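You operate a simulated robot arm through the tools that you are given. There is no shell and no other tool. Be economical: measure what you need, move in short steps, check, and stop when the job is done.

The job below is to be done with a simulated two-armed robot. You get a single attempt, and the scene is never put back.

JOB
Pick up the ice cream cone from the steel table with one hand, pass it to the other hand and put it on the top shelf of the parts rack.

The check looks at the end state, three seconds after you hand in, the way a careful person would. Anything else that was tipped, shoved, dropped, spilled or broken makes it a failure.

ROBOT AND FRAMES
Two 7-joint arms with two-finger parallel grippers on one trunk, on a base that drives. Base frame: it is fixed to the floor where the robot stands at the start and does not move with it; the origin is under the middle of the robot, x ahead of it, y to its left, z up; the surface under the hand at the start is at about z = 80. Units: cm, degrees, N and s.
The left shoulder is at the start at [2, 17, 115.3], the right one opposite. With the tool pointing down near the work surface each hand reaches from about 16 to 66 cm from the robot's upright axis, wherever it stands, measured 20 degrees to its own side. Places, roughly: ice cream cone (7x7x19 cm) [60, 0, 90]; top shelf of the parts rack [190, 10, 90]. Payload 3.8 kg a hand.
The tool frame of a hand sits at the grasp point between the pads (the TCP): z along the fingers, y along the line on which they close. The tips reach 3 cm beyond it. Largest opening 11 cm; finger width 2, thickness 1; the body of the gripper, 4.8 by 11.2 cm, starts 5.5 cm behind the TCP.
Orientation is that of the tool frame in the base frame, as a unit quaternion [w, x, y, z]. With the fingers straight down and closing along the base's y, the tool's x points along the base's -x, its y along +y and its z along -z.

CONTROLS
- The arms move only by the tool servo_tool. It takes "left_rows", "right_rows" or both (then of equal length, played together; a hand with none holds still); each is text: rows parted by semicolons, each of 7 numbers parted by spaces: the turn, a rotation vector about the tool's x, y, z in units of 60 degrees (1.0 is 60 degrees), then the shift along the tool's x, y, z in units of 100 mm (1.0 is 100 mm), then the opening, from 0 (shut) to 1 (fully open). In form: wx wy wz x y z jaw; .... A call has 1 to 10 rows; each row is the pose to reach, as a shift and turn from the pose commanded when the call began, along the tool's axes at that moment. A call with a number of a shift or a turn outside -1 to 1 is refused whole. A row lasts 0.2 s, in which the tool goes at most 5 cm and 8.6 degrees; a call with a longer step from one row to the next is refused whole, and so is a gripper value outside its range. Where a pose cannot be reached the arm comes as near as it can. A force on the tool above 40 N (or 10 N above the force at the start of the call, whichever is more), or a blocked arm, ends the call early, and 0.2 s more pass. Each finger travels about 7.2 cm/s and halts on what it meets, pressing with about 27 N; the grip force reading is that of the motor and also rises with nothing between the fingers. The clock runs only during rows and for 0.2 s after the last one: add rows that repeat a pose to give the fingers time. It gives the time, the measured TCP pose, the force on the tool (base axes), the opening and the grip force at its end, in the units of the frame above (readings bear some noise), with the torque about the TCP (base axes, N m) and any sound that the robot's microphone picked up.
- Cameras (640 x 400 px; columns grow to the right, rows downward): "scene" is now at [11.1, 0.23, 131.27]; the picture's right is [0.00, -1.00, 0.00], its down [-0.47, -0.00, -0.88] and it looks along [0.88, 0.00, -0.47] (base axes); focal length 271 px, centre (320, 200). "left" rides on the left gripper at [7.2, -1.7, -10.3] in its tool frame; the picture's right is [0.23, 0.97, 0.00], its down [-0.76, 0.18, -0.62] and it looks along [-0.61, 0.14, 0.78] (tool axes); focal length 222 px, centre (320, 200). "right" rides on the right gripper at [7.2, 1.7, -10.3] in its tool frame; the picture's right is [-0.23, 0.97, 0.00], its down [-0.76, -0.18, -0.62] and it looks along [-0.61, -0.14, 0.78] (tool axes); focal length 222 px, centre (320, 200). There is no depth. A picture from a camera that has moved, and an enlarged one, comes with that camera's place and axes in the base frame and with its lens.
- grab_frame(camera): a new picture of that camera. It takes no simulated time.
- lift_body(by): slides the trunk up (or, below 0, down) by that many cm; the arms and the scene camera ride with it, the base frame stays. It gives what a move gives, with no picture.
- drive_base(legs): drives the robot by 1 to 6 legs, each [ahead, turn to the left] in cm and degrees, along the robot's own axes; the way and the turn of a leg run together, so that a leg with both is an arc; at most 150 cm and 180 degrees a leg. The arms and the cameras ride along, it lands a little off, and it stops where it bumps. It gives what a move gives.
- pan_tilt(pan, tilt): turns the head with the scene camera to pan (to the left, within 80 degrees either way) and tilt (down, from -29 to 69), counted from straight ahead of the robot. It gives what a move gives.
- inspect(camera, box): a new picture of the part [left, top, right, bottom] of that camera's present view, enlarged. It takes no simulated time.
- finish_job(): hands the job in; it is judged then, once.

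Work in short steps. Places have to be worked out from the pictures, the camera data and where the tool is seen: move nearer, look again, correct. Check each grasp and each placing, and mend what went wrong. You have 120 turns and 88 pictures in all, those below and enlarged ones among them. Open the grippers and draw the arms clear of the work before you hand the job in, unless the task says otherwise; then end with one line.

The tools are called after "Call:" by a JSON object that holds its "method" and its "body". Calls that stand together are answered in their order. servo_tool: Moves the arms, as the interface text tells. Its arguments: {"type":"object","properties":{"left_rows":{"type":"string"},"right_rows":{"type":"string"}},"required":[]} The other tools are called the same way: lift_body (by) slides the trunk up or down; drive_base (legs) drives the base; pan_tilt (pan, tilt) turns the head that bears the scene camera; grab_frame (camera) takes a picture; inspect (camera, box) takes an enlarged picture of a part of a camera's view; finish_job () hands the job in.

At the start:

```text
t: 0.0
left_position: [44.85, 21.02, 112.24]
left_ee_rot: [0.0, 0.0, 1.0, 0.0]
left_contact_force: [-0.2, 0.1, -0.2]
left_ft_torque: [-0.01, 0.03, 0.0]
left_grip_width: 11.02
left_gripper_force: 0.0
right_position: [50.88, -18.67, 102.57]
right_ee_rot: [0.0, 0.0, 1.0, -0.001]
right_contact_force: [0.2, -0.3, 1.0]
right_ft_torque: [0.01, 0.01, 0.0]
right_grip_width: 10.98
right_gripper_force: 0.0
trunk travel left (down, up): [-25.0, 32.0]
robot x, y, heading: [0.08, -0.21, -0.1]
head pan, tilt: [0.3, 28.1]
```

scene: 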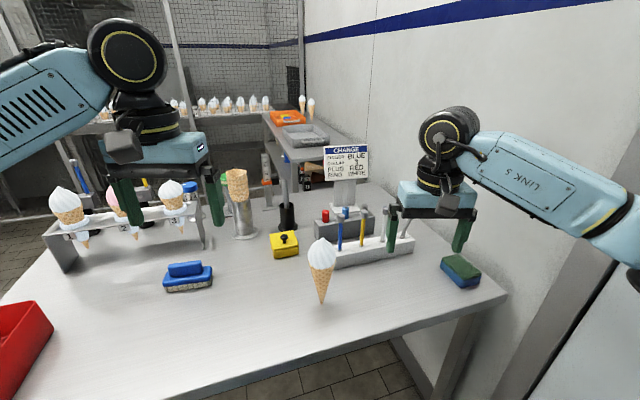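
right: 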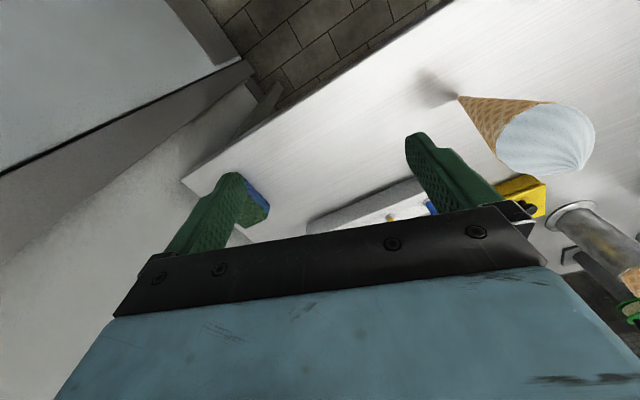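
left: 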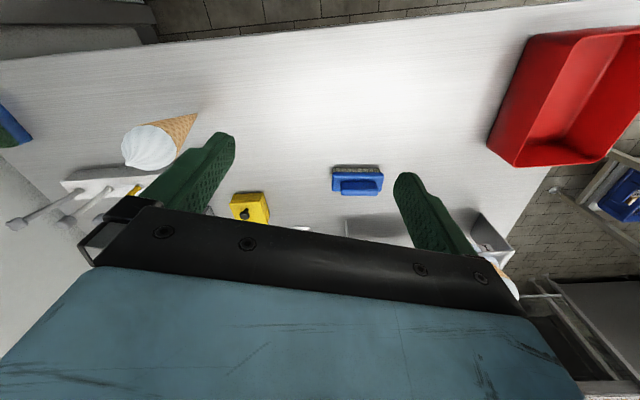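

I start by looking closer at the cone and the rack in the distance.

Call:
{"method": "inspect", "body": {"camera": "scene", "box": [240, 210, 420, 322]}}

Call:
{"method": "inspect", "body": {"camera": "scene", "box": [160, 70, 380, 208]}}

```text
3.56 times, centred on (330, 266) of scene
camera zoom: at [11.1, 0.23, 131.27], right [0.0, -1.0, 0.0], down [-0.47, 0.0, -0.88], along [0.88, 0.0, -0.47], focal length 963 px, centre (284, -35)
```

zoom: 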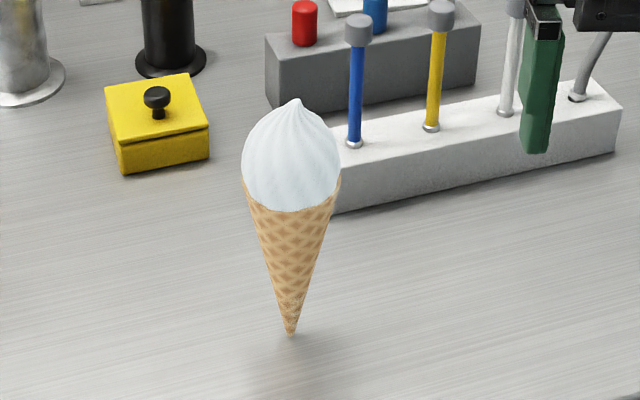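

```text
2.90 times, centred on (270, 139) of scene
camera zoom: at [11.1, 0.23, 131.27], right [0.0, -1.0, 0.0], down [-0.47, 0.0, -0.88], along [0.88, 0.0, -0.47], focal length 785 px, centre (465, 377)
```

zoom: 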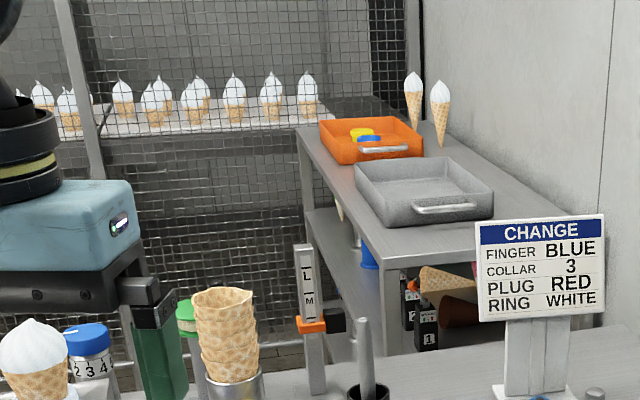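

The cone stands on its tip at about (55.6, 0), tip z=80, top z≈99, widest around z=92. Before picking I look left and right for the drive route to the rack.

Call:
{"method": "pan_tilt", "body": {"pan": 55, "tilt": 35}}

Call:
{"method": "grab_frame", "body": {"camera": "scene"}}

Call:
{"method": "pan_tilt", "body": {"pan": -55, "tilt": 35}}

Call:
{"method": "grab_frame", "body": {"camera": "scene"}}

```text
t: 1.2
left_position: [44.91, 21.03, 112.18]
left_ee_rot: [0.0, 0.0, 1.0, 0.0]
left_contact_force: [0.0, 0.0, 0.3]
left_ft_torque: [-0.02, -0.01, 0.0]
left_grip_width: 11.01
left_gripper_force: 0.1
right_position: [50.89, -18.63, 102.56]
right_ee_rot: [0.0, 0.0, 1.0, 0.0]
right_contact_force: [-0.3, 0.0, 0.6]
right_ft_torque: [0.03, -0.01, 0.0]
right_grip_width: 11.0
right_gripper_force: 0.1
trunk travel left (down, up): [-25.0, 32.0]
robot x, y, heading: [-0.23, -0.29, 0.2]
head pan, tilt: [55.0, 35.0]
```

```text
82 pictures are left
camera scene: at [7.04, 7.4, 130.19], right [0.82, -0.57, 0.0], down [-0.33, -0.47, -0.82], along [0.47, 0.67, -0.57], focal length 271 px, centre (320, 200)
```

scene: 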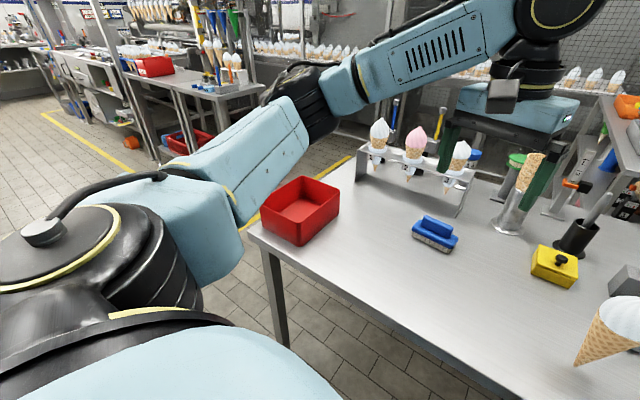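

```text
t: 3.1
left_position: [44.78, 21.04, 112.42]
left_ee_rot: [-0.001, -0.001, 1.0, 0.0]
left_contact_force: [0.1, -0.1, 0.1]
left_ft_torque: [0.0, 0.0, 0.02]
left_grip_width: 11.01
left_gripper_force: 0.0
right_position: [50.95, -18.61, 102.52]
right_ee_rot: [0.0, 0.0, 1.0, 0.0]
right_contact_force: [-0.4, -0.5, 0.3]
right_ft_torque: [-0.01, -0.01, 0.0]
right_grip_width: 10.98
right_gripper_force: 0.1
trunk travel left (down, up): [-25.0, 32.0]
robot x, y, heading: [0.04, 0.23, -0.2]
head pan, tilt: [-55.0, 35.0]
```

```text
81 pictures are left
camera scene: at [7.04, -7.02, 130.19], right [-0.82, -0.57, 0.0], down [-0.33, 0.47, -0.82], along [0.47, -0.67, -0.57], focal length 271 px, centre (320, 200)
```

scene: 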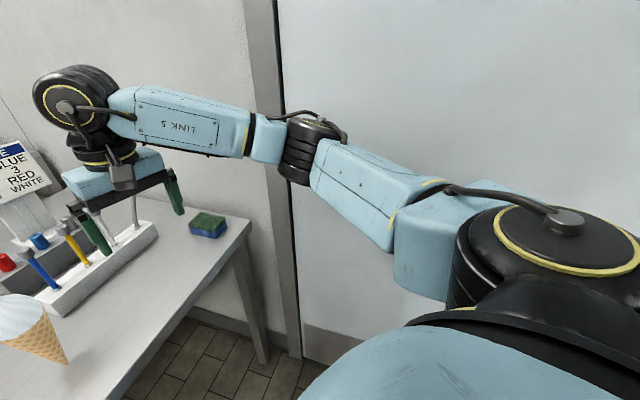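

The room is turned about 17° left of the robot; the table's left end is open to drive round, and the rack's free front strip suits the right hand. Plan: the left picks the scoop from above, the right takes the waffle from the side. First I move the left hand toward the cone and the right one back.

Call:
{"method": "servo_tool", "body": {"left_rows": "0 0 0 -0.2 -0.25 0 1;0 0 0 -0.4 -0.5 0 1;0 0 0 -0.6 -0.75 0 1;0 0 0 -0.7 -0.95 0 1;0 0 0 -0.7 -0.95 0 1", "right_rows": "0 0 0 0.2 -0.25 -0.15 1;0 0 0 0.4 -0.5 -0.3 1;0 0 0 0.6 -0.7 -0.45 1;0 0 0 0.8 -0.9 -0.6 1;0 0 0 0.8 -0.9 -0.6 1"}}

Call:
{"method": "servo_tool", "body": {"left_rows": "0 0 0 -0.15 -0.3 0 1;0 0 0 -0.3 -0.6 0 1;0 0 0 -0.37 -0.9 0 1;0 0 0 -0.37 -0.95 0 1;0 0 0 -0.37 -0.95 0 1"}}

Call:
{"method": "pan_tilt", "body": {"pan": 0, "tilt": 35}}

Call:
{"method": "grab_frame", "body": {"camera": "left"}}

Call:
{"method": "grab_frame", "body": {"camera": "scene"}}

```text
t: 4.3
left_position: [51.97, 11.65, 112.14]
left_ee_rot: [0.001, -0.001, 1.0, 0.0]
left_contact_force: [0.2, 1.1, -0.4]
left_ft_torque: [-0.03, -0.01, 0.02]
left_grip_width: 10.98
left_gripper_force: 0.0
right_position: [42.96, -27.52, 108.52]
right_ee_rot: [0.0, -0.001, 1.0, 0.0]
right_contact_force: [0.2, -0.2, 0.2]
right_ft_torque: [-0.02, 0.01, 0.03]
right_grip_width: 10.97
right_gripper_force: 0.2
trunk travel left (down, up): [-25.0, 32.0]
robot x, y, heading: [-0.06, 0.41, -0.1]
head pan, tilt: [-55.0, 35.0]
```

```text
t: 5.5
left_position: [55.53, 2.03, 112.42]
left_ee_rot: [0.0, 0.0, 1.0, 0.0]
left_contact_force: [-0.4, -0.2, -0.1]
left_ft_torque: [0.02, 0.0, 0.02]
left_grip_width: 10.99
left_gripper_force: 0.1
right_position: [42.93, -27.67, 108.57]
right_ee_rot: [0.0, 0.0, 1.0, 0.0]
right_contact_force: [-0.3, -0.2, 0.2]
right_ft_torque: [-0.02, 0.03, 0.01]
right_grip_width: 10.99
right_gripper_force: 0.0
trunk travel left (down, up): [-25.0, 32.0]
robot x, y, heading: [0.09, 0.21, -0.2]
head pan, tilt: [-55.0, 35.0]
```

```text
t: 6.8
left_position: [55.45, 2.05, 112.37]
left_ee_rot: [0.0, 0.001, 1.0, 0.0]
left_contact_force: [0.6, -0.3, -0.2]
left_ft_torque: [0.02, 0.01, 0.03]
left_grip_width: 11.0
left_gripper_force: 0.0
right_position: [43.1, -27.56, 108.52]
right_ee_rot: [0.0, 0.0, 1.0, 0.0]
right_contact_force: [0.3, -0.3, -0.2]
right_ft_torque: [0.01, 0.01, -0.01]
right_grip_width: 10.99
right_gripper_force: 0.1
trunk travel left (down, up): [-25.0, 32.0]
robot x, y, heading: [-0.59, 0.14, -0.1]
head pan, tilt: [0.0, 35.0]
```

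```text
80 pictures are left
camera left: at [48.26, 0.4, 122.66], right [-0.23, 0.97, 0.0], down [0.76, 0.18, 0.62], along [0.61, 0.14, -0.78], focal length 222 px, centre (320, 200)
```

left: 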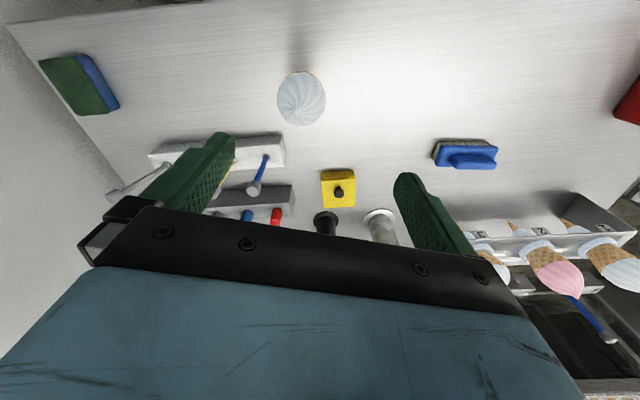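

```text
79 pictures are left
camera scene: at [10.79, 0.18, 130.19], right [0.0, -1.0, 0.0], down [-0.57, 0.0, -0.82], along [0.82, 0.0, -0.57], focal length 271 px, centre (320, 200)
```

scene: 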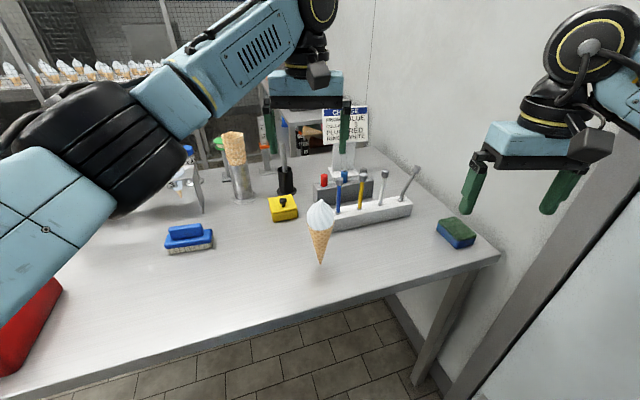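

Both views put the cone axis at (55.7, −0.1). I centre the left hand and go down 9 cm, then look again.

Call:
{"method": "servo_tool", "body": {"left_rows": "0 0 0 -0.02 -0.215 0 1;0 0 0 -0.02 -0.215 0.2 1;0 0 0 -0.02 -0.215 0.4 1;0 0 0 -0.02 -0.215 0.6 1;0 0 0 -0.02 -0.215 0.8 1;0 0 0 -0.02 -0.215 0.95 1;0 0 0 -0.02 -0.215 0.95 1"}}

Call:
{"method": "grab_frame", "body": {"camera": "left"}}

Call:
{"method": "grab_frame", "body": {"camera": "scene"}}

```text
t: 8.4
left_position: [55.72, -0.03, 102.68]
left_ee_rot: [0.001, 0.001, 1.0, 0.0]
left_contact_force: [0.0, 0.5, 1.0]
left_ft_torque: [0.01, -0.01, 0.0]
left_grip_width: 10.99
left_gripper_force: 0.1
right_position: [43.12, -27.57, 108.59]
right_ee_rot: [0.0, 0.0, 1.0, 0.0]
right_contact_force: [-0.1, -0.1, -0.7]
right_ft_torque: [0.0, -0.04, 0.02]
right_grip_width: 11.0
right_gripper_force: 0.0
trunk travel left (down, up): [-25.0, 32.0]
robot x, y, heading: [0.44, -0.08, -0.2]
head pan, tilt: [0.0, 35.0]
```

```text
78 pictures are left
camera left: at [48.45, -1.72, 112.97], right [-0.23, 0.97, 0.0], down [0.76, 0.18, 0.62], along [0.61, 0.14, -0.78], focal length 222 px, centre (320, 200)
```

left: 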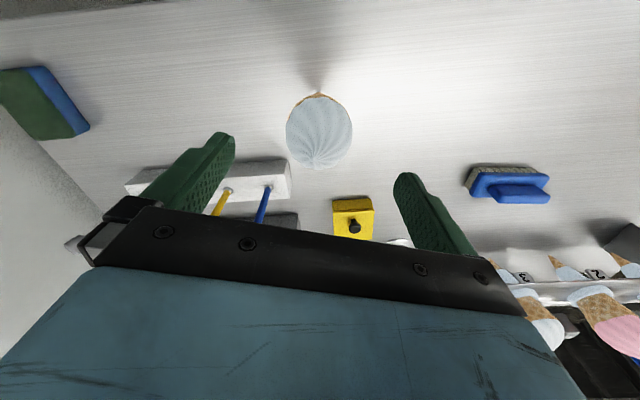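

```text
77 pictures are left
camera scene: at [10.78, 0.19, 130.19], right [0.0, -1.0, 0.0], down [-0.57, 0.0, -0.82], along [0.82, 0.0, -0.57], focal length 271 px, centre (320, 200)
```

scene: 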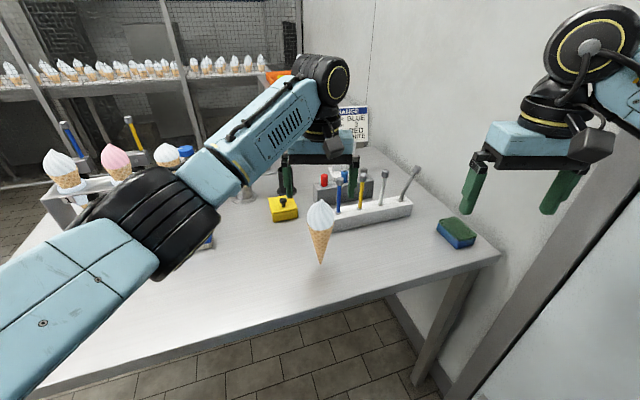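

Alignment looks right, the elbow still has clearance over the table items. I go down to z≈95 so the tips are just below the scoop's widest part.

Call:
{"method": "servo_tool", "body": {"left_rows": "0 0 0 0 -0.01 0.2 1;0 0 0 0 -0.01 0.4 1;0 0 0 0 -0.01 0.6 1;0 0 0 0 -0.01 0.78 1;0 0 0 0 -0.01 0.78 1"}}

Call:
{"method": "grab_frame", "body": {"camera": "left"}}

Call:
{"method": "grab_frame", "body": {"camera": "scene"}}

```text
t: 9.6
left_position: [55.7, -0.2, 94.87]
left_ee_rot: [0.0, -0.001, 1.0, 0.0]
left_contact_force: [0.3, -0.1, -0.2]
left_ft_torque: [0.01, 0.01, -0.01]
left_grip_width: 10.97
left_gripper_force: 0.1
right_position: [43.04, -27.67, 108.54]
right_ee_rot: [0.001, 0.0, 1.0, 0.0]
right_contact_force: [-0.1, 0.8, -0.9]
right_ft_torque: [-0.02, -0.01, -0.01]
right_grip_width: 11.0
right_gripper_force: 0.1
trunk travel left (down, up): [-25.0, 32.0]
robot x, y, heading: [0.14, -0.19, 0.1]
head pan, tilt: [0.0, 35.0]
```

```text
76 pictures are left
camera left: at [48.42, -1.88, 105.14], right [-0.23, 0.97, 0.0], down [0.76, 0.18, 0.62], along [0.61, 0.14, -0.78], focal length 222 px, centre (320, 200)
```

left: 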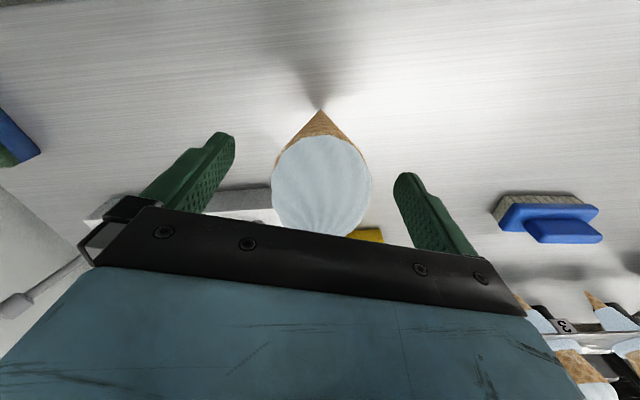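

```text
75 pictures are left
camera scene: at [10.78, 0.19, 130.19], right [0.0, -1.0, 0.0], down [-0.57, 0.0, -0.82], along [0.82, 0.0, -0.57], focal length 271 px, centre (320, 200)
```

scene: 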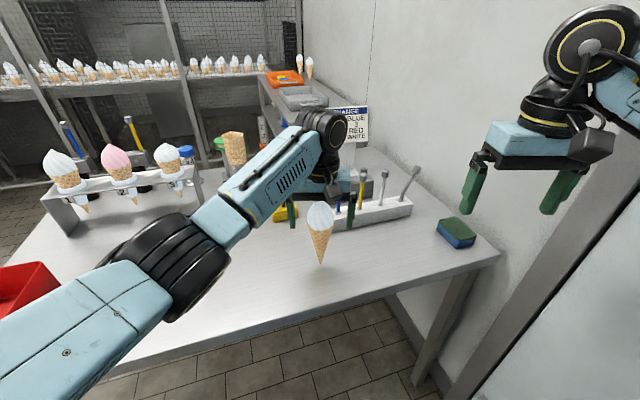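

The scoop sits centred between the pads. I close the left gripper.

Call:
{"method": "servo_tool", "body": {"left_rows": "0 0 0 0 0 0 0.8;0 0 0 0 0 0 0.6;0 0 0 0 0 0 0.4;0 0 0 0 0 0 0.3;0 0 0 0 0 0 0.3;0 0 0 0 0 0 0.3"}}

Call:
{"method": "grab_frame", "body": {"camera": "left"}}

```text
t: 11.0
left_position: [55.78, -0.19, 94.94]
left_ee_rot: [0.0, 0.0, 1.0, 0.001]
left_contact_force: [-0.9, -0.7, -1.1]
left_ft_torque: [-0.05, -0.04, 0.03]
left_grip_width: 6.11
left_gripper_force: 26.5
right_position: [42.93, -27.56, 108.51]
right_ee_rot: [-0.001, 0.0, 1.0, 0.0]
right_contact_force: [0.5, -0.3, -0.3]
right_ft_torque: [0.0, 0.03, 0.01]
right_grip_width: 11.01
right_gripper_force: 0.1
trunk travel left (down, up): [-25.0, 32.0]
robot x, y, heading: [-0.2, -0.08, 0.2]
head pan, tilt: [0.0, 35.0]
```

```text
74 pictures are left
camera left: at [48.42, -1.87, 105.16], right [-0.23, 0.97, 0.0], down [0.76, 0.18, 0.62], along [0.61, 0.14, -0.78], focal length 222 px, centre (320, 200)
```

left: 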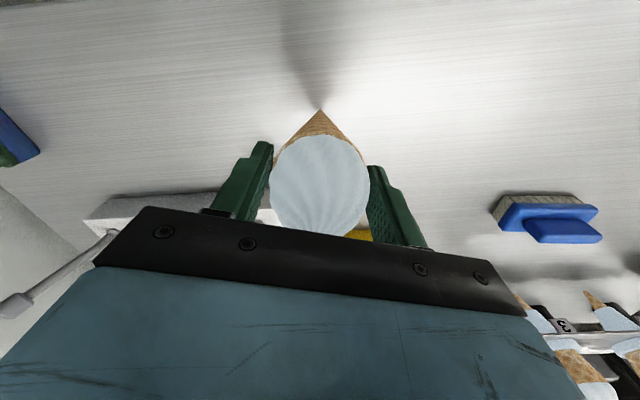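

It holds at 6.1 cm with 26 N. I lift it 9 cm and check.

Call:
{"method": "servo_tool", "body": {"left_rows": "0 0 0 0 0 -0.1 0.3;0 0 0 0 0 -0.25 0.3;0 0 0 0 0 -0.45 0.3;0 0 0 0 0 -0.65 0.3;0 0 0 0 0 -0.8 0.3;0 0 0 0 0 -0.9 0.3;0 0 0 0 0 -0.9 0.3"}}

Call:
{"method": "grab_frame", "body": {"camera": "left"}}

Call:
{"method": "grab_frame", "body": {"camera": "scene"}}

```text
t: 12.6
left_position: [55.81, -0.13, 104.0]
left_ee_rot: [0.0, -0.001, 1.0, 0.0]
left_contact_force: [-0.1, 0.5, -1.0]
left_ft_torque: [0.0, 0.02, 0.01]
left_grip_width: 6.07
left_gripper_force: 26.8
right_position: [43.09, -27.59, 108.64]
right_ee_rot: [0.001, 0.0, 1.0, 0.0]
right_contact_force: [0.5, 0.2, 0.2]
right_ft_torque: [-0.01, 0.02, 0.04]
right_grip_width: 11.0
right_gripper_force: 0.1
trunk travel left (down, up): [-25.0, 32.0]
robot x, y, heading: [-0.17, 0.12, -0.2]
head pan, tilt: [0.0, 35.0]
```

```text
73 pictures are left
camera left: at [48.55, -1.84, 114.27], right [-0.23, 0.97, 0.0], down [0.76, 0.18, 0.62], along [0.61, 0.14, -0.78], focal length 222 px, centre (320, 200)
```

left: 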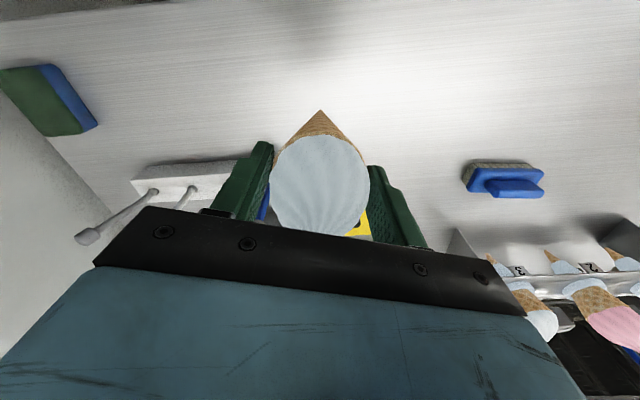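

```text
72 pictures are left
camera scene: at [10.8, 0.19, 130.19], right [0.0, -1.0, 0.0], down [-0.57, 0.0, -0.82], along [0.82, 0.0, -0.57], focal length 271 px, centre (320, 200)
```

scene: 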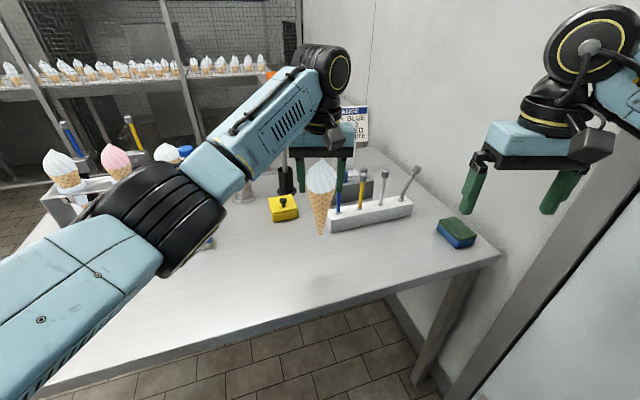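

The cone is firmly held and upright. I raise it and draw it back; then I will back away from the table and wall to have room for the handover.

Call:
{"method": "servo_tool", "body": {"left_rows": "0 0 0 0 0 -0.2 0.3;0 0 0 0 0 -0.4 0.3;0 0 0 0.1 0 -0.6 0.3;0 0 0 0.2 0 -0.8 0.3;0 0 0 0.3 0 -0.95 0.3;0 0 0 0.5 0 -0.95 0.3;0 0 0 0.7 0 -0.95 0.3;0 0 0 0.7 0 -0.95 0.3"}}

Call:
{"method": "drive_base", "body": {"legs": [[-45, 0]]}}

Call:
{"method": "grab_frame", "body": {"camera": "scene"}}

```text
t: 14.4
left_position: [48.8, -0.23, 113.59]
left_ee_rot: [0.0, 0.0, 1.0, -0.001]
left_contact_force: [-0.3, 0.8, -0.7]
left_ft_torque: [-0.01, 0.01, 0.01]
left_grip_width: 6.09
left_gripper_force: 26.8
right_position: [43.03, -27.69, 108.45]
right_ee_rot: [-0.001, 0.0, 1.0, -0.001]
right_contact_force: [1.0, 0.3, -0.2]
right_ft_torque: [-0.02, 0.01, 0.0]
right_grip_width: 11.01
right_gripper_force: 0.3
trunk travel left (down, up): [-25.0, 32.0]
robot x, y, heading: [0.1, 0.29, 0.1]
head pan, tilt: [0.0, 35.0]
```

```text
t: 17.1
left_position: [4.2, -0.37, 113.62]
left_ee_rot: [0.0, 0.0, 1.0, -0.001]
left_contact_force: [0.1, 0.5, -0.9]
left_ft_torque: [0.01, 0.02, -0.02]
left_grip_width: 6.08
left_gripper_force: 27.0
right_position: [-1.58, -27.64, 108.56]
right_ee_rot: [0.0, 0.0, 1.0, 0.0]
right_contact_force: [-0.2, 0.2, 0.7]
right_ft_torque: [0.0, 0.01, -0.01]
right_grip_width: 10.98
right_gripper_force: 0.2
trunk travel left (down, up): [-25.0, 32.0]
robot x, y, heading: [-44.65, -0.09, 0.0]
head pan, tilt: [0.0, 35.0]
```

```text
71 pictures are left
camera scene: at [-33.81, 0.17, 130.2], right [0.0, -1.0, 0.0], down [-0.57, 0.0, -0.82], along [0.82, 0.0, -0.57], focal length 271 px, centre (320, 200)
```

scene: 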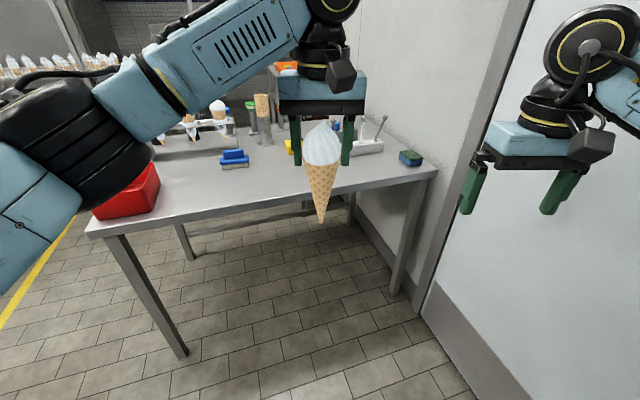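

Clear of the table with the cone held. Now I turn the right hand, first half, toward pointing left-forward with slight downward pitch (camera side up).

Call:
{"method": "servo_tool", "body": {"right_rows": "-0.0796 0.046 0.1038 0 0 0 1;-0.159 0.092 0.2075 0 0 0 1;-0.239 0.138 0.311 0 0 0 1;-0.3185 0.184 0.415 0 0 0 1;-0.398 0.23 0.519 0 0 0 1;-0.478 0.276 0.6225 0 0 0 1;-0.557 0.322 0.726 0 0 0 1;-0.637 0.368 0.83 0 0 0 1;-0.637 0.368 0.83 0 0 0 1"}}

Call:
{"method": "grab_frame", "body": {"camera": "scene"}}

```text
t: 19.1
left_position: [4.32, -0.17, 113.64]
left_ee_rot: [0.001, -0.001, 1.0, 0.0]
left_contact_force: [0.4, 0.7, -0.4]
left_ft_torque: [0.02, 0.03, 0.0]
left_grip_width: 6.11
left_gripper_force: 27.1
right_position: [-1.47, -27.6, 108.41]
right_ee_rot: [-0.182, 0.411, 0.835, 0.316]
right_contact_force: [0.1, 0.8, 0.7]
right_ft_torque: [-0.02, -0.01, -0.01]
right_grip_width: 10.99
right_gripper_force: 0.1
trunk travel left (down, up): [-25.0, 32.0]
robot x, y, heading: [-44.35, 0.09, 0.1]
head pan, tilt: [0.0, 35.0]
```

```text
70 pictures are left
camera scene: at [-33.74, 0.19, 130.19], right [0.0, -1.0, 0.0], down [-0.57, 0.0, -0.82], along [0.82, 0.0, -0.57], focal length 271 px, centre (320, 200)
```

scene: 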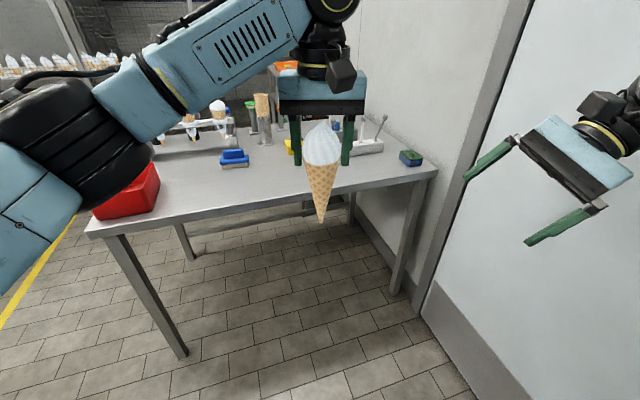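

The first half went as planned; now the second half of the turn.

Call:
{"method": "servo_tool", "body": {"right_rows": "-0.0796 0.046 0.1038 0 0 0 1;-0.159 0.092 0.2075 0 0 0 1;-0.239 0.138 0.311 0 0 0 1;-0.3185 0.184 0.415 0 0 0 1;-0.398 0.23 0.519 0 0 0 1;-0.478 0.276 0.6225 0 0 0 1;-0.557 0.322 0.726 0 0 0 1;-0.637 0.368 0.83 0 0 0 1;-0.637 0.368 0.83 0 0 0 1;-0.637 0.368 0.83 0 0 0 1"}}

Call:
{"method": "grab_frame", "body": {"camera": "scene"}}

Call:
{"method": "grab_frame", "body": {"camera": "right"}}

```text
t: 21.3
left_position: [4.29, -0.15, 113.51]
left_ee_rot: [0.0, -0.001, 1.0, 0.0]
left_contact_force: [0.1, -0.7, -1.4]
left_ft_torque: [0.02, -0.01, 0.01]
left_grip_width: 6.09
left_gripper_force: 26.9
right_position: [-1.55, -27.69, 108.57]
right_ee_rot: [-0.304, 0.687, 0.398, 0.527]
right_contact_force: [0.1, 0.4, -0.1]
right_ft_torque: [0.01, 0.02, 0.0]
right_grip_width: 11.01
right_gripper_force: 0.1
trunk travel left (down, up): [-25.0, 32.0]
robot x, y, heading: [-44.63, -0.13, 0.2]
head pan, tilt: [0.0, 35.0]
```

```text
69 pictures are left
camera scene: at [-33.75, 0.17, 130.19], right [0.0, -1.0, 0.0], down [-0.57, 0.0, -0.82], along [0.82, 0.0, -0.57], focal length 271 px, centre (320, 200)
```

scene: 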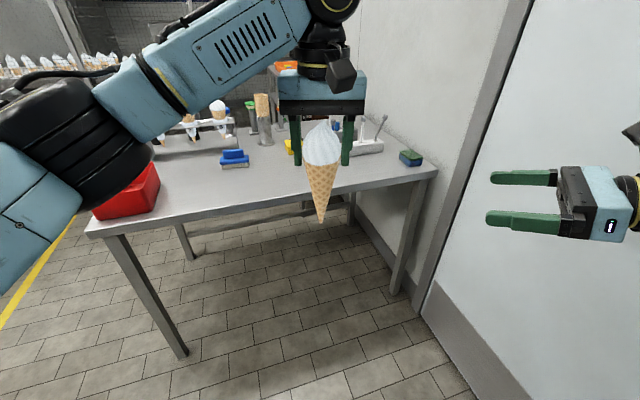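

```text
68 pictures are left
camera right: at [-3.99, -35.55, 118.23], right [0.82, -0.54, -0.22], down [-0.55, -0.61, -0.57], along [0.18, 0.59, -0.79], focal length 222 px, centre (320, 200)
```

right: 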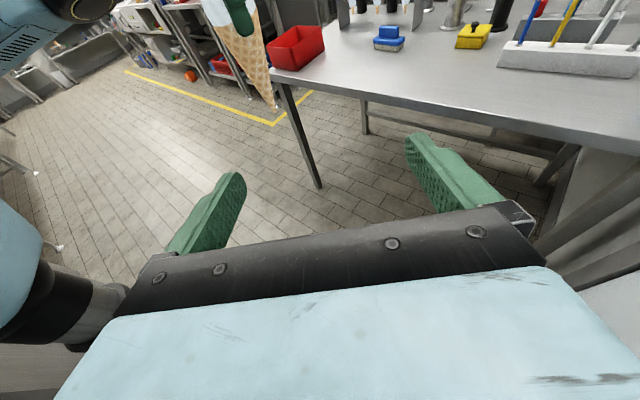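

Orientation is as wanted. Cone axis now (4.3, −0.2), tip z≈98.6; I aim the right grasp at 7.5 cm above the tip (z≈106.1) and first move to a stand-off ~17 cm back along the tool axis.

Call:
{"method": "servo_tool", "body": {"right_rows": "0 0 0 0.1 -0.2 0.2 1;0 0 0 0.2 -0.4 0.4 1;0 0 0 0.3 -0.6 0.6 1;0 0 0 0.4 -0.8 0.8 1;0 0 0 0.449 -0.873 0.9 1;0 0 0 0.449 -0.873 0.9 1"}}

Call:
{"method": "grab_frame", "body": {"camera": "right"}}

Call:
{"method": "grab_frame", "body": {"camera": "scene"}}

```text
t: 22.7
left_position: [4.25, -0.21, 113.59]
left_ee_rot: [-0.001, -0.002, 1.0, 0.0]
left_contact_force: [0.3, -0.3, -0.8]
left_ft_torque: [0.03, 0.06, -0.01]
left_grip_width: 6.1
left_gripper_force: 26.8
right_position: [-4.17, -14.66, 110.63]
right_ee_rot: [-0.305, 0.686, 0.399, 0.527]
right_contact_force: [0.3, -0.3, -0.2]
right_ft_torque: [0.01, 0.03, 0.04]
right_grip_width: 10.98
right_gripper_force: 0.0
trunk travel left (down, up): [-25.0, 32.0]
robot x, y, heading: [-44.51, 0.02, -0.1]
head pan, tilt: [0.0, 35.0]
```

```text
67 pictures are left
camera right: at [-6.65, -22.64, 120.29], right [0.82, -0.54, -0.22], down [-0.55, -0.61, -0.57], along [0.18, 0.59, -0.79], focal length 222 px, centre (320, 200)
```

right: 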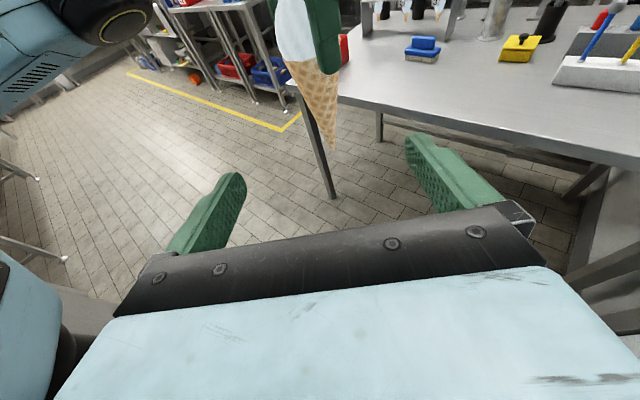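

```text
66 pictures are left
camera scene: at [-33.75, 0.16, 130.19], right [0.0, -1.0, 0.0], down [-0.57, 0.0, -0.82], along [0.82, 0.0, -0.57], focal length 271 px, centre (320, 200)
```

scene: 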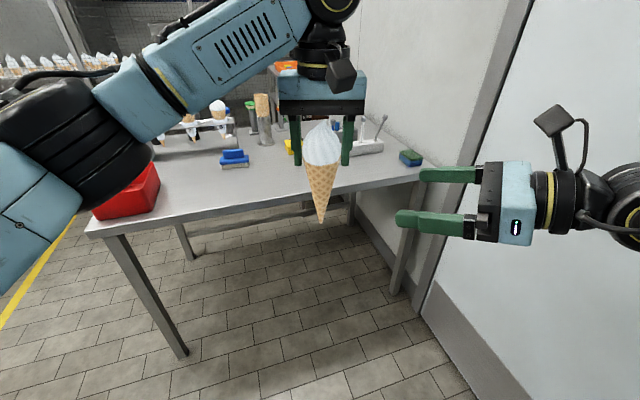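

Tip measured at about (4.5, −0.2, 99), matching. I advance 9.5 cm along the tool axis.

Call:
{"method": "servo_tool", "body": {"right_rows": "0 0 0 0 0 0.2 1;0 0 0 0 0 0.4 1;0 0 0 0 0 0.6 1;0 0 0 0 0 0.8 1;0 0 0 0 0 0.95 1;0 0 0 0 0 0.95 1"}}

Call:
{"method": "grab_frame", "body": {"camera": "right"}}

Call:
{"method": "grab_frame", "body": {"camera": "scene"}}

```text
t: 24.1
left_position: [4.36, -0.31, 113.69]
left_ee_rot: [0.0, -0.001, 1.0, 0.0]
left_contact_force: [0.7, -1.2, -0.9]
left_ft_torque: [0.03, 0.02, 0.0]
left_grip_width: 6.08
left_gripper_force: 26.8
right_position: [0.37, -6.72, 107.97]
right_ee_rot: [-0.304, 0.687, 0.398, 0.526]
right_contact_force: [-0.4, -0.4, -0.6]
right_ft_torque: [-0.01, 0.01, 0.0]
right_grip_width: 11.0
right_gripper_force: 0.2
trunk travel left (down, up): [-25.0, 32.0]
robot x, y, heading: [-44.78, -0.08, -0.1]
head pan, tilt: [0.0, 35.0]
```

```text
65 pictures are left
camera right: at [-2.1, -14.76, 117.79], right [0.82, -0.54, -0.22], down [-0.55, -0.61, -0.57], along [0.18, 0.59, -0.79], focal length 222 px, centre (320, 200)
```

right: 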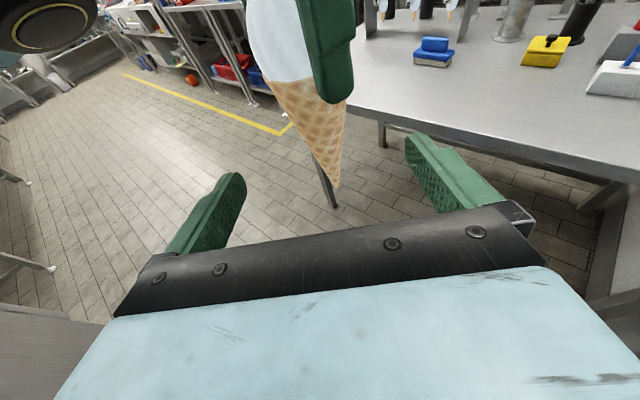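

```text
64 pictures are left
camera scene: at [-33.75, 0.16, 130.19], right [0.0, -1.0, 0.0], down [-0.57, 0.0, -0.82], along [0.82, 0.0, -0.57], focal length 271 px, centre (320, 200)
```

scene: 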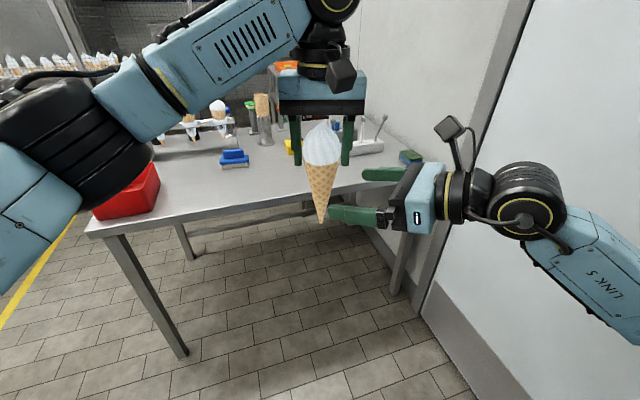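

All clear; the cone lies between the open fingers. I advance the last 7.8 cm.

Call:
{"method": "servo_tool", "body": {"right_rows": "0 0 0 0.01 0.01 0.15 1;0 0 0 0.02 0.015 0.3 1;0 0 0 0.02 0.015 0.45 1;0 0 0 0.02 0.015 0.6 1;0 0 0 0.02 0.015 0.7 1;0 0 0 0.02 0.015 0.78 1;0 0 0 0.02 0.015 0.78 1"}}

Call:
{"method": "grab_frame", "body": {"camera": "right"}}

Call:
{"method": "grab_frame", "body": {"camera": "scene"}}

```text
t: 25.7
left_position: [4.29, -0.25, 113.49]
left_ee_rot: [-0.001, -0.001, 1.0, 0.0]
left_contact_force: [0.5, 0.6, -1.5]
left_ft_torque: [0.0, 0.01, 0.04]
left_grip_width: 6.08
left_gripper_force: 26.9
right_position: [4.33, -0.24, 106.09]
right_ee_rot: [-0.305, 0.687, 0.399, 0.526]
right_contact_force: [-0.7, -0.1, -0.3]
right_ft_torque: [0.0, 0.05, -0.03]
right_grip_width: 11.0
right_gripper_force: 0.1
trunk travel left (down, up): [-25.0, 32.0]
robot x, y, heading: [-44.32, 0.25, -0.0]
head pan, tilt: [0.0, 35.0]
```

```text
63 pictures are left
camera right: at [1.83, -8.25, 115.85], right [0.82, -0.54, -0.22], down [-0.55, -0.61, -0.57], along [0.18, 0.59, -0.79], focal length 222 px, centre (320, 200)
```

right: 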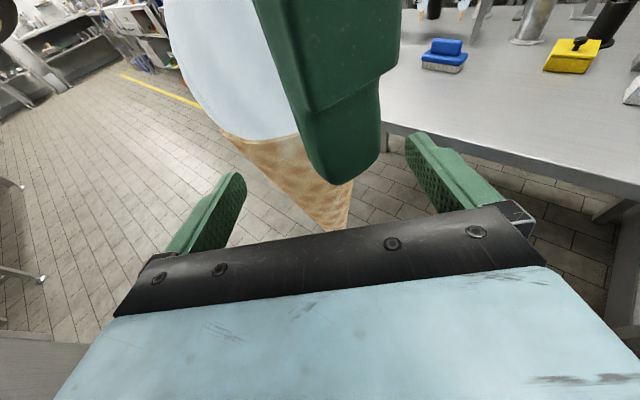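

```text
62 pictures are left
camera scene: at [-33.75, 0.16, 130.19], right [0.0, -1.0, 0.0], down [-0.57, 0.0, -0.82], along [0.82, 0.0, -0.57], focal length 271 px, centre (320, 200)
```

scene: 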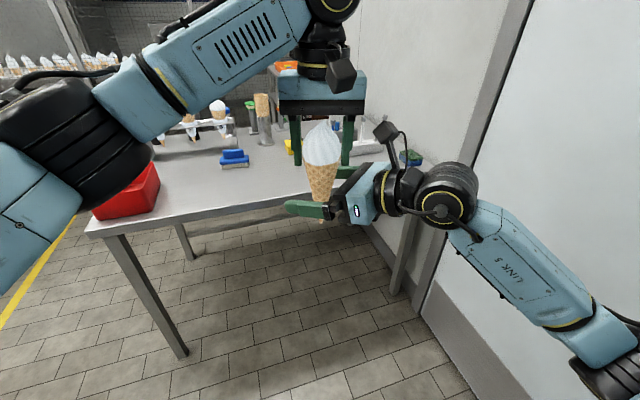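

The cone sits between the right fingers below the left ones. I close the right gripper slowly while the left still holds.

Call:
{"method": "servo_tool", "body": {"right_rows": "0 0 0 0 0 0 0.8;0 0 0 0 0 0 0.6;0 0 0 0 0 0 0.4;0 0 0 0 0 0 0.25;0 0 0 0 0 0 0.15;0 0 0 0 0 0 0.1;0 0 0 0 0 0 0.1;0 0 0 0 0 0 0.1"}}

Call:
{"method": "grab_frame", "body": {"camera": "right"}}

Call:
{"method": "inspect", "body": {"camera": "scene", "box": [240, 110, 400, 240]}}

```text
t: 27.5
left_position: [4.17, -0.23, 113.58]
left_ee_rot: [0.0, 0.0, 1.0, 0.0]
left_contact_force: [-10.1, 2.5, -0.4]
left_ft_torque: [0.12, 0.54, 0.11]
left_grip_width: 6.08
left_gripper_force: 27.1
right_position: [4.4, -0.31, 106.21]
right_ee_rot: [-0.304, 0.687, 0.398, 0.527]
right_contact_force: [10.1, -3.2, 0.4]
right_ft_torque: [0.14, 0.19, -0.09]
right_grip_width: 3.9
right_gripper_force: 27.5
trunk travel left (down, up): [-25.0, 32.0]
robot x, y, heading: [-44.41, 0.04, -0.2]
head pan, tilt: [0.0, 35.0]
```

```text
61 pictures are left
camera right: at [1.87, -8.3, 115.86], right [0.81, -0.54, -0.22], down [-0.55, -0.6, -0.57], along [0.18, 0.59, -0.79], focal length 222 px, centre (320, 200)
```

right: 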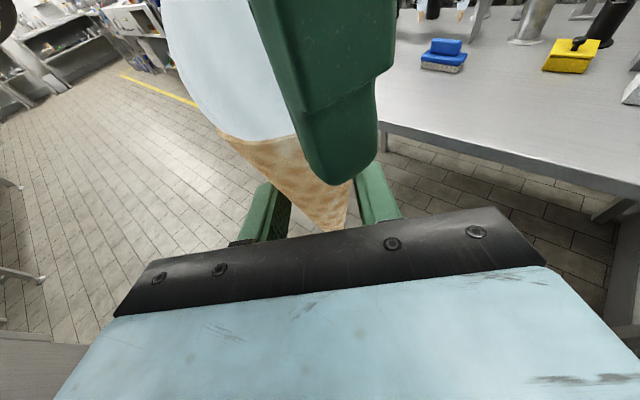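

```text
3.08 times, centred on (320, 175) of scene
camera zoom: at [-33.74, 0.17, 130.19], right [0.0, -1.0, 0.0], down [-0.57, 0.0, -0.82], along [0.82, 0.0, -0.57], focal length 833 px, centre (320, 277)
```

zoom: 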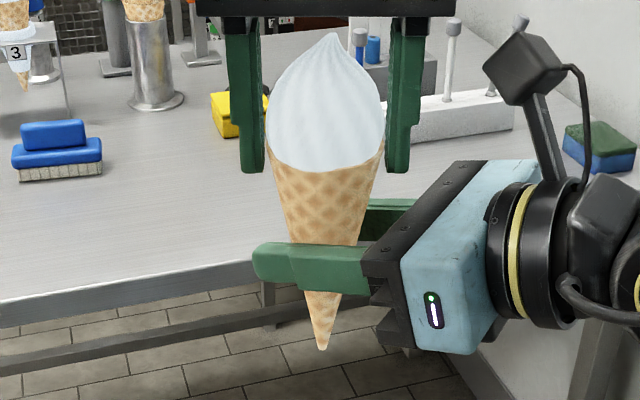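

The right holds the waffle at 3.9 cm; the arms push about 10 N sideways on each other, so I shift the right hand 1.5 mm along its closing axis to relieve that.

Call:
{"method": "servo_tool", "body": {"right_rows": "0 0 0 0 0.008 0 0.1;0 0 0 0 0.015 0 0.1;0 0 0 0 0.015 0 0.1"}}

```text
t: 28.3
left_position: [4.21, -0.17, 113.53]
left_ee_rot: [0.0, -0.001, 1.0, 0.0]
left_contact_force: [-3.6, 3.5, 0.8]
left_ft_torque: [0.14, 0.3, 0.06]
left_grip_width: 6.09
left_gripper_force: 27.1
right_position: [4.37, -0.29, 106.18]
right_ee_rot: [-0.305, 0.687, 0.399, 0.526]
right_contact_force: [4.7, -3.9, 0.3]
right_ft_torque: [0.07, 0.03, -0.04]
right_grip_width: 3.87
right_gripper_force: 27.6
trunk travel left (down, up): [-25.0, 32.0]
robot x, y, heading: [-44.73, 0.47, 0.2]
head pan, tilt: [0.0, 35.0]
```

Relieved. Now the left opens to about 8 cm, only as far as the right palm allows.

Call:
{"method": "servo_tool", "body": {"left_rows": "0 0 0 0 0 0 0.5;0 0 0 0 0 0 0.6;0 0 0 0 0 0 0.68;0 0 0 0 0 0 0.74;0 0 0 0 0 0 0.74;0 0 0 0 0 0 0.74"}}

Call:
{"method": "inspect", "body": {"camera": "scene", "box": [240, 110, 400, 240]}}

```text
t: 29.7
left_position: [4.29, -0.33, 113.6]
left_ee_rot: [0.0, -0.001, 1.0, 0.0]
left_contact_force: [0.3, 0.2, 0.4]
left_ft_torque: [-0.01, 0.0, -0.01]
left_grip_width: 8.12
left_gripper_force: 0.1
right_position: [4.51, -0.33, 106.24]
right_ee_rot: [-0.304, 0.687, 0.398, 0.527]
right_contact_force: [0.7, 0.1, -0.5]
right_ft_torque: [0.0, -0.01, -0.01]
right_grip_width: 3.88
right_gripper_force: 26.7
trunk travel left (down, up): [-25.0, 32.0]
robot x, y, heading: [-44.76, -0.11, 0.1]
head pan, tilt: [0.0, 35.0]
```

```text
3.08 times, centred on (320, 175) of scene
camera zoom: at [-33.74, 0.17, 130.19], right [0.0, -1.0, 0.0], down [-0.57, 0.0, -0.82], along [0.82, 0.0, -0.57], focal length 833 px, centre (320, 277)
```

zoom: 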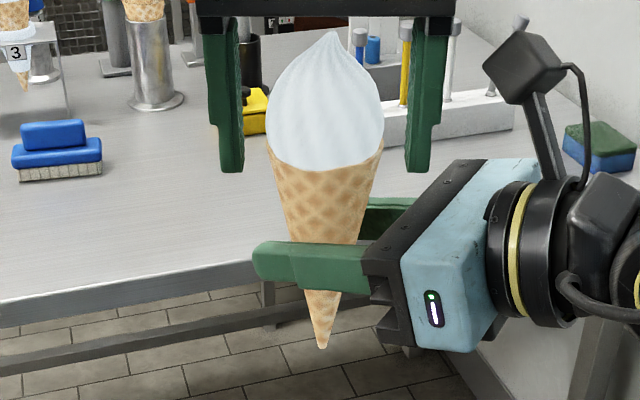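

The right holds the cone alone and upright. I raise the left hand straight up 9.5 cm, then back to its own side.

Call:
{"method": "servo_tool", "body": {"left_rows": "0 0 0 0 0 -0.2 0.74;0 0 0 0 0 -0.4 0.74;0 0 0 0 0 -0.6 0.74;0 0 0 0 0 -0.8 0.74;0 0 0 0 0 -0.95 0.74;0 0 0 0 0.25 -0.95 0.74;0 0 0 0 0.5 -0.95 0.74;0 0 0 0 0.75 -0.95 0.74;0 0 0 0 0.98 -0.95 0.74;0 0 0 0 0.98 -0.95 0.74"}}

Call:
{"method": "servo_tool", "body": {"left_rows": "0 0 0 0.3 0.2 0 0.74;0 0 0 0.6 0.4 0 0.74;0 0 0 0.9 0.6 0 0.74;0 0 0 1 0.8 0 0.74;0 0 0 1 0.9 0 0.74;0 0 0 1 0.9 0 0.74"}}

Call:
{"method": "grab_frame", "body": {"camera": "scene"}}

```text
t: 31.9
left_position: [4.29, 9.58, 123.01]
left_ee_rot: [0.0, 0.0, 1.0, 0.0]
left_contact_force: [0.9, 0.2, -0.3]
left_ft_torque: [0.0, -0.01, 0.0]
left_grip_width: 8.15
left_gripper_force: 0.1
right_position: [4.55, -0.35, 106.19]
right_ee_rot: [-0.305, 0.686, 0.398, 0.527]
right_contact_force: [-0.4, 0.1, -0.7]
right_ft_torque: [0.0, 0.0, -0.02]
right_grip_width: 3.86
right_gripper_force: 26.9
trunk travel left (down, up): [-25.0, 32.0]
robot x, y, heading: [-44.5, 0.06, 0.1]
head pan, tilt: [0.0, 35.0]
```

```text
t: 33.3
left_position: [-5.86, 18.61, 122.98]
left_ee_rot: [0.001, 0.0, 1.0, -0.001]
left_contact_force: [-0.4, 0.8, -0.9]
left_ft_torque: [-0.01, 0.02, 0.03]
left_grip_width: 8.15
left_gripper_force: 0.3
right_position: [4.43, -0.37, 106.21]
right_ee_rot: [-0.304, 0.687, 0.398, 0.526]
right_contact_force: [0.0, -0.6, 0.4]
right_ft_torque: [0.0, -0.03, -0.01]
right_grip_width: 3.83
right_gripper_force: 27.2
trunk travel left (down, up): [-25.0, 32.0]
robot x, y, heading: [-44.69, -0.31, -0.1]
head pan, tilt: [0.0, 35.0]
```

```text
58 pictures are left
camera scene: at [-33.74, 0.16, 130.19], right [0.0, -1.0, 0.0], down [-0.57, 0.0, -0.82], along [0.82, 0.0, -0.57], focal length 271 px, centre (320, 200)
```

scene: 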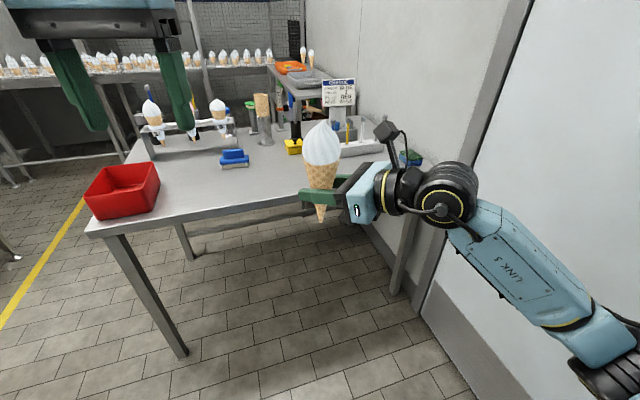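

The handover is done. I tuck both hands in for driving before turning left.

Call:
{"method": "servo_tool", "body": {"right_rows": "0 0 0 0.06 -0.11 -0.16 0.1;0 0 0 0.12 -0.22 -0.32 0.1;0 0 0 0.18 -0.33 -0.48 0.1;0 0 0 0.24 -0.44 -0.64 0.1;0 0 0 0.3 -0.55 -0.8 0.1;0 0 0 0.36 -0.66 -0.97 0.1;0 0 0 0.36 -0.66 -0.97 0.1", "left_rows": "0 0 0 0.1 0.15 0 0.74;0 0 0 0.2 0.3 0 0.74;0 0 0 0.3 0.4 0 0.74;0 0 0 0.4 0.5 0 0.74;0 0 0 0.5 0.6 0 0.74;0 0 0 0.6 0.6 0 0.74;0 0 0 0.6 0.6 0 0.74"}}

Call:
{"method": "drive_base", "body": {"legs": [[0, 107]]}}

Call:
{"method": "grab_frame", "body": {"camera": "scene"}}

```text
t: 34.9
left_position: [-11.78, 24.64, 122.95]
left_ee_rot: [-0.001, 0.0, 1.0, 0.0]
left_contact_force: [1.1, 0.4, -0.4]
left_ft_torque: [-0.01, -0.01, -0.01]
left_grip_width: 8.15
left_gripper_force: 0.1
right_position: [-5.57, -4.44, 112.24]
right_ee_rot: [-0.305, 0.687, 0.398, 0.526]
right_contact_force: [0.1, 0.1, -1.1]
right_ft_torque: [-0.01, -0.02, -0.02]
right_grip_width: 3.86
right_gripper_force: 26.9
trunk travel left (down, up): [-25.0, 32.0]
robot x, y, heading: [-44.82, -0.1, -0.1]
head pan, tilt: [0.0, 35.0]
```

```text
t: 37.6
left_position: [-40.36, 41.73, 123.01]
left_ee_rot: [0.0, -0.402, 0.916, 0.0]
left_contact_force: [0.2, 0.2, 0.1]
left_ft_torque: [-0.02, 0.0, -0.03]
left_grip_width: 8.14
left_gripper_force: 0.0
right_position: [-14.74, 26.58, 112.31]
right_ee_rot: [-0.491, 0.468, 0.641, 0.359]
right_contact_force: [0.0, -0.5, -0.8]
right_ft_torque: [0.0, -0.01, 0.02]
right_grip_width: 3.84
right_gripper_force: 27.5
trunk travel left (down, up): [-25.0, 32.0]
robot x, y, heading: [-44.18, 0.38, 47.1]
head pan, tilt: [0.0, 35.0]
stopped in leg 1: the robot was blocked; the commanded pose is now the measured one
```

```text
57 pictures are left
camera scene: at [-37.12, 9.2, 130.17], right [0.73, -0.68, 0.0], down [-0.39, -0.42, -0.82], along [0.56, 0.6, -0.57], focal length 271 px, centre (320, 200)
```

scene: 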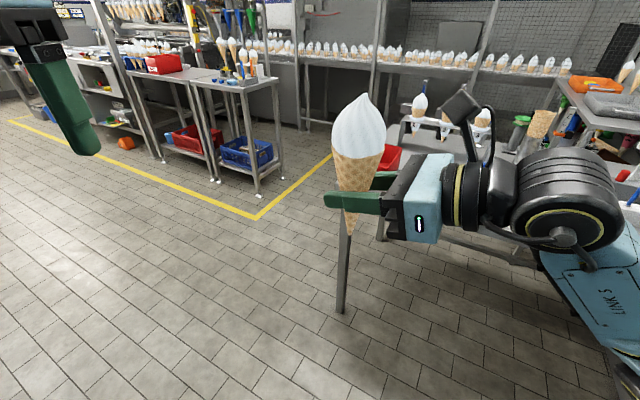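

The turn was blocked at 47°; the cone is still held. I look to both sides to see what it met.

Call:
{"method": "pan_tilt", "body": {"pan": 80, "tilt": 30}}

Call:
{"method": "grab_frame", "body": {"camera": "scene"}}

Call:
{"method": "pan_tilt", "body": {"pan": -80, "tilt": 30}}

Call:
{"method": "grab_frame", "body": {"camera": "scene"}}

```text
t: 39.1
left_position: [-40.3, 41.54, 123.09]
left_ee_rot: [0.001, -0.401, 0.916, 0.0]
left_contact_force: [-0.2, 0.1, -0.3]
left_ft_torque: [0.01, -0.01, 0.0]
left_grip_width: 8.15
left_gripper_force: 0.0
right_position: [-14.72, 26.39, 112.24]
right_ee_rot: [-0.49, 0.469, 0.64, 0.361]
right_contact_force: [-0.2, 0.2, -0.9]
right_ft_torque: [0.03, -0.01, 0.01]
right_grip_width: 3.83
right_gripper_force: 27.3
trunk travel left (down, up): [-25.0, 32.0]
robot x, y, heading: [-44.29, 0.94, 47.0]
head pan, tilt: [80.0, 30.0]
```

```text
56 pictures are left
camera scene: at [-48.56, 9.8, 130.97], right [0.8, 0.6, 0.0], down [0.3, -0.4, -0.87], along [-0.52, 0.69, -0.5], focal length 271 px, centre (320, 200)
```

scene: 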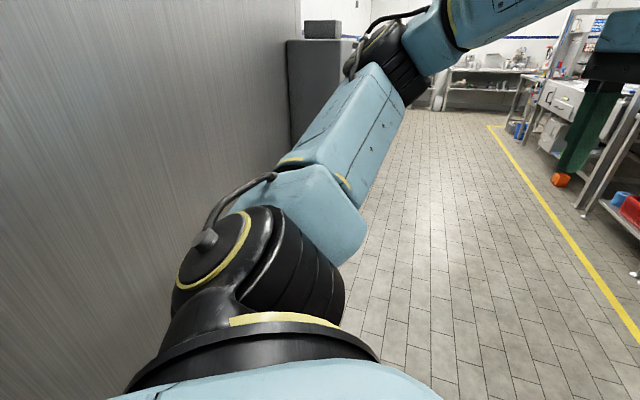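

```text
t: 41.6
left_position: [-40.29, 41.6, 123.07]
left_ee_rot: [0.001, -0.401, 0.916, 0.001]
left_contact_force: [-0.7, -0.4, -0.6]
left_ft_torque: [-0.02, -0.01, -0.02]
left_grip_width: 8.13
left_gripper_force: 0.0
right_position: [-14.75, 26.4, 112.28]
right_ee_rot: [-0.49, 0.468, 0.641, 0.36]
right_contact_force: [0.6, -0.6, -0.4]
right_ft_torque: [0.0, 0.01, 0.0]
right_grip_width: 3.81
right_gripper_force: 26.6
trunk travel left (down, up): [-25.0, 32.0]
robot x, y, heading: [-44.38, 1.04, 47.3]
head pan, tilt: [-80.0, 30.0]
```

```text
55 pictures are left
camera scene: at [-35.51, -2.32, 130.97], right [-0.54, -0.84, 0.0], down [-0.42, 0.27, -0.87], along [0.73, -0.47, -0.5], focal length 271 px, centre (320, 200)
```

scene: 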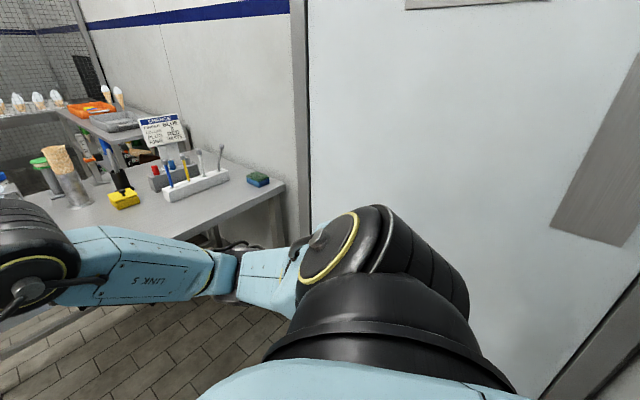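

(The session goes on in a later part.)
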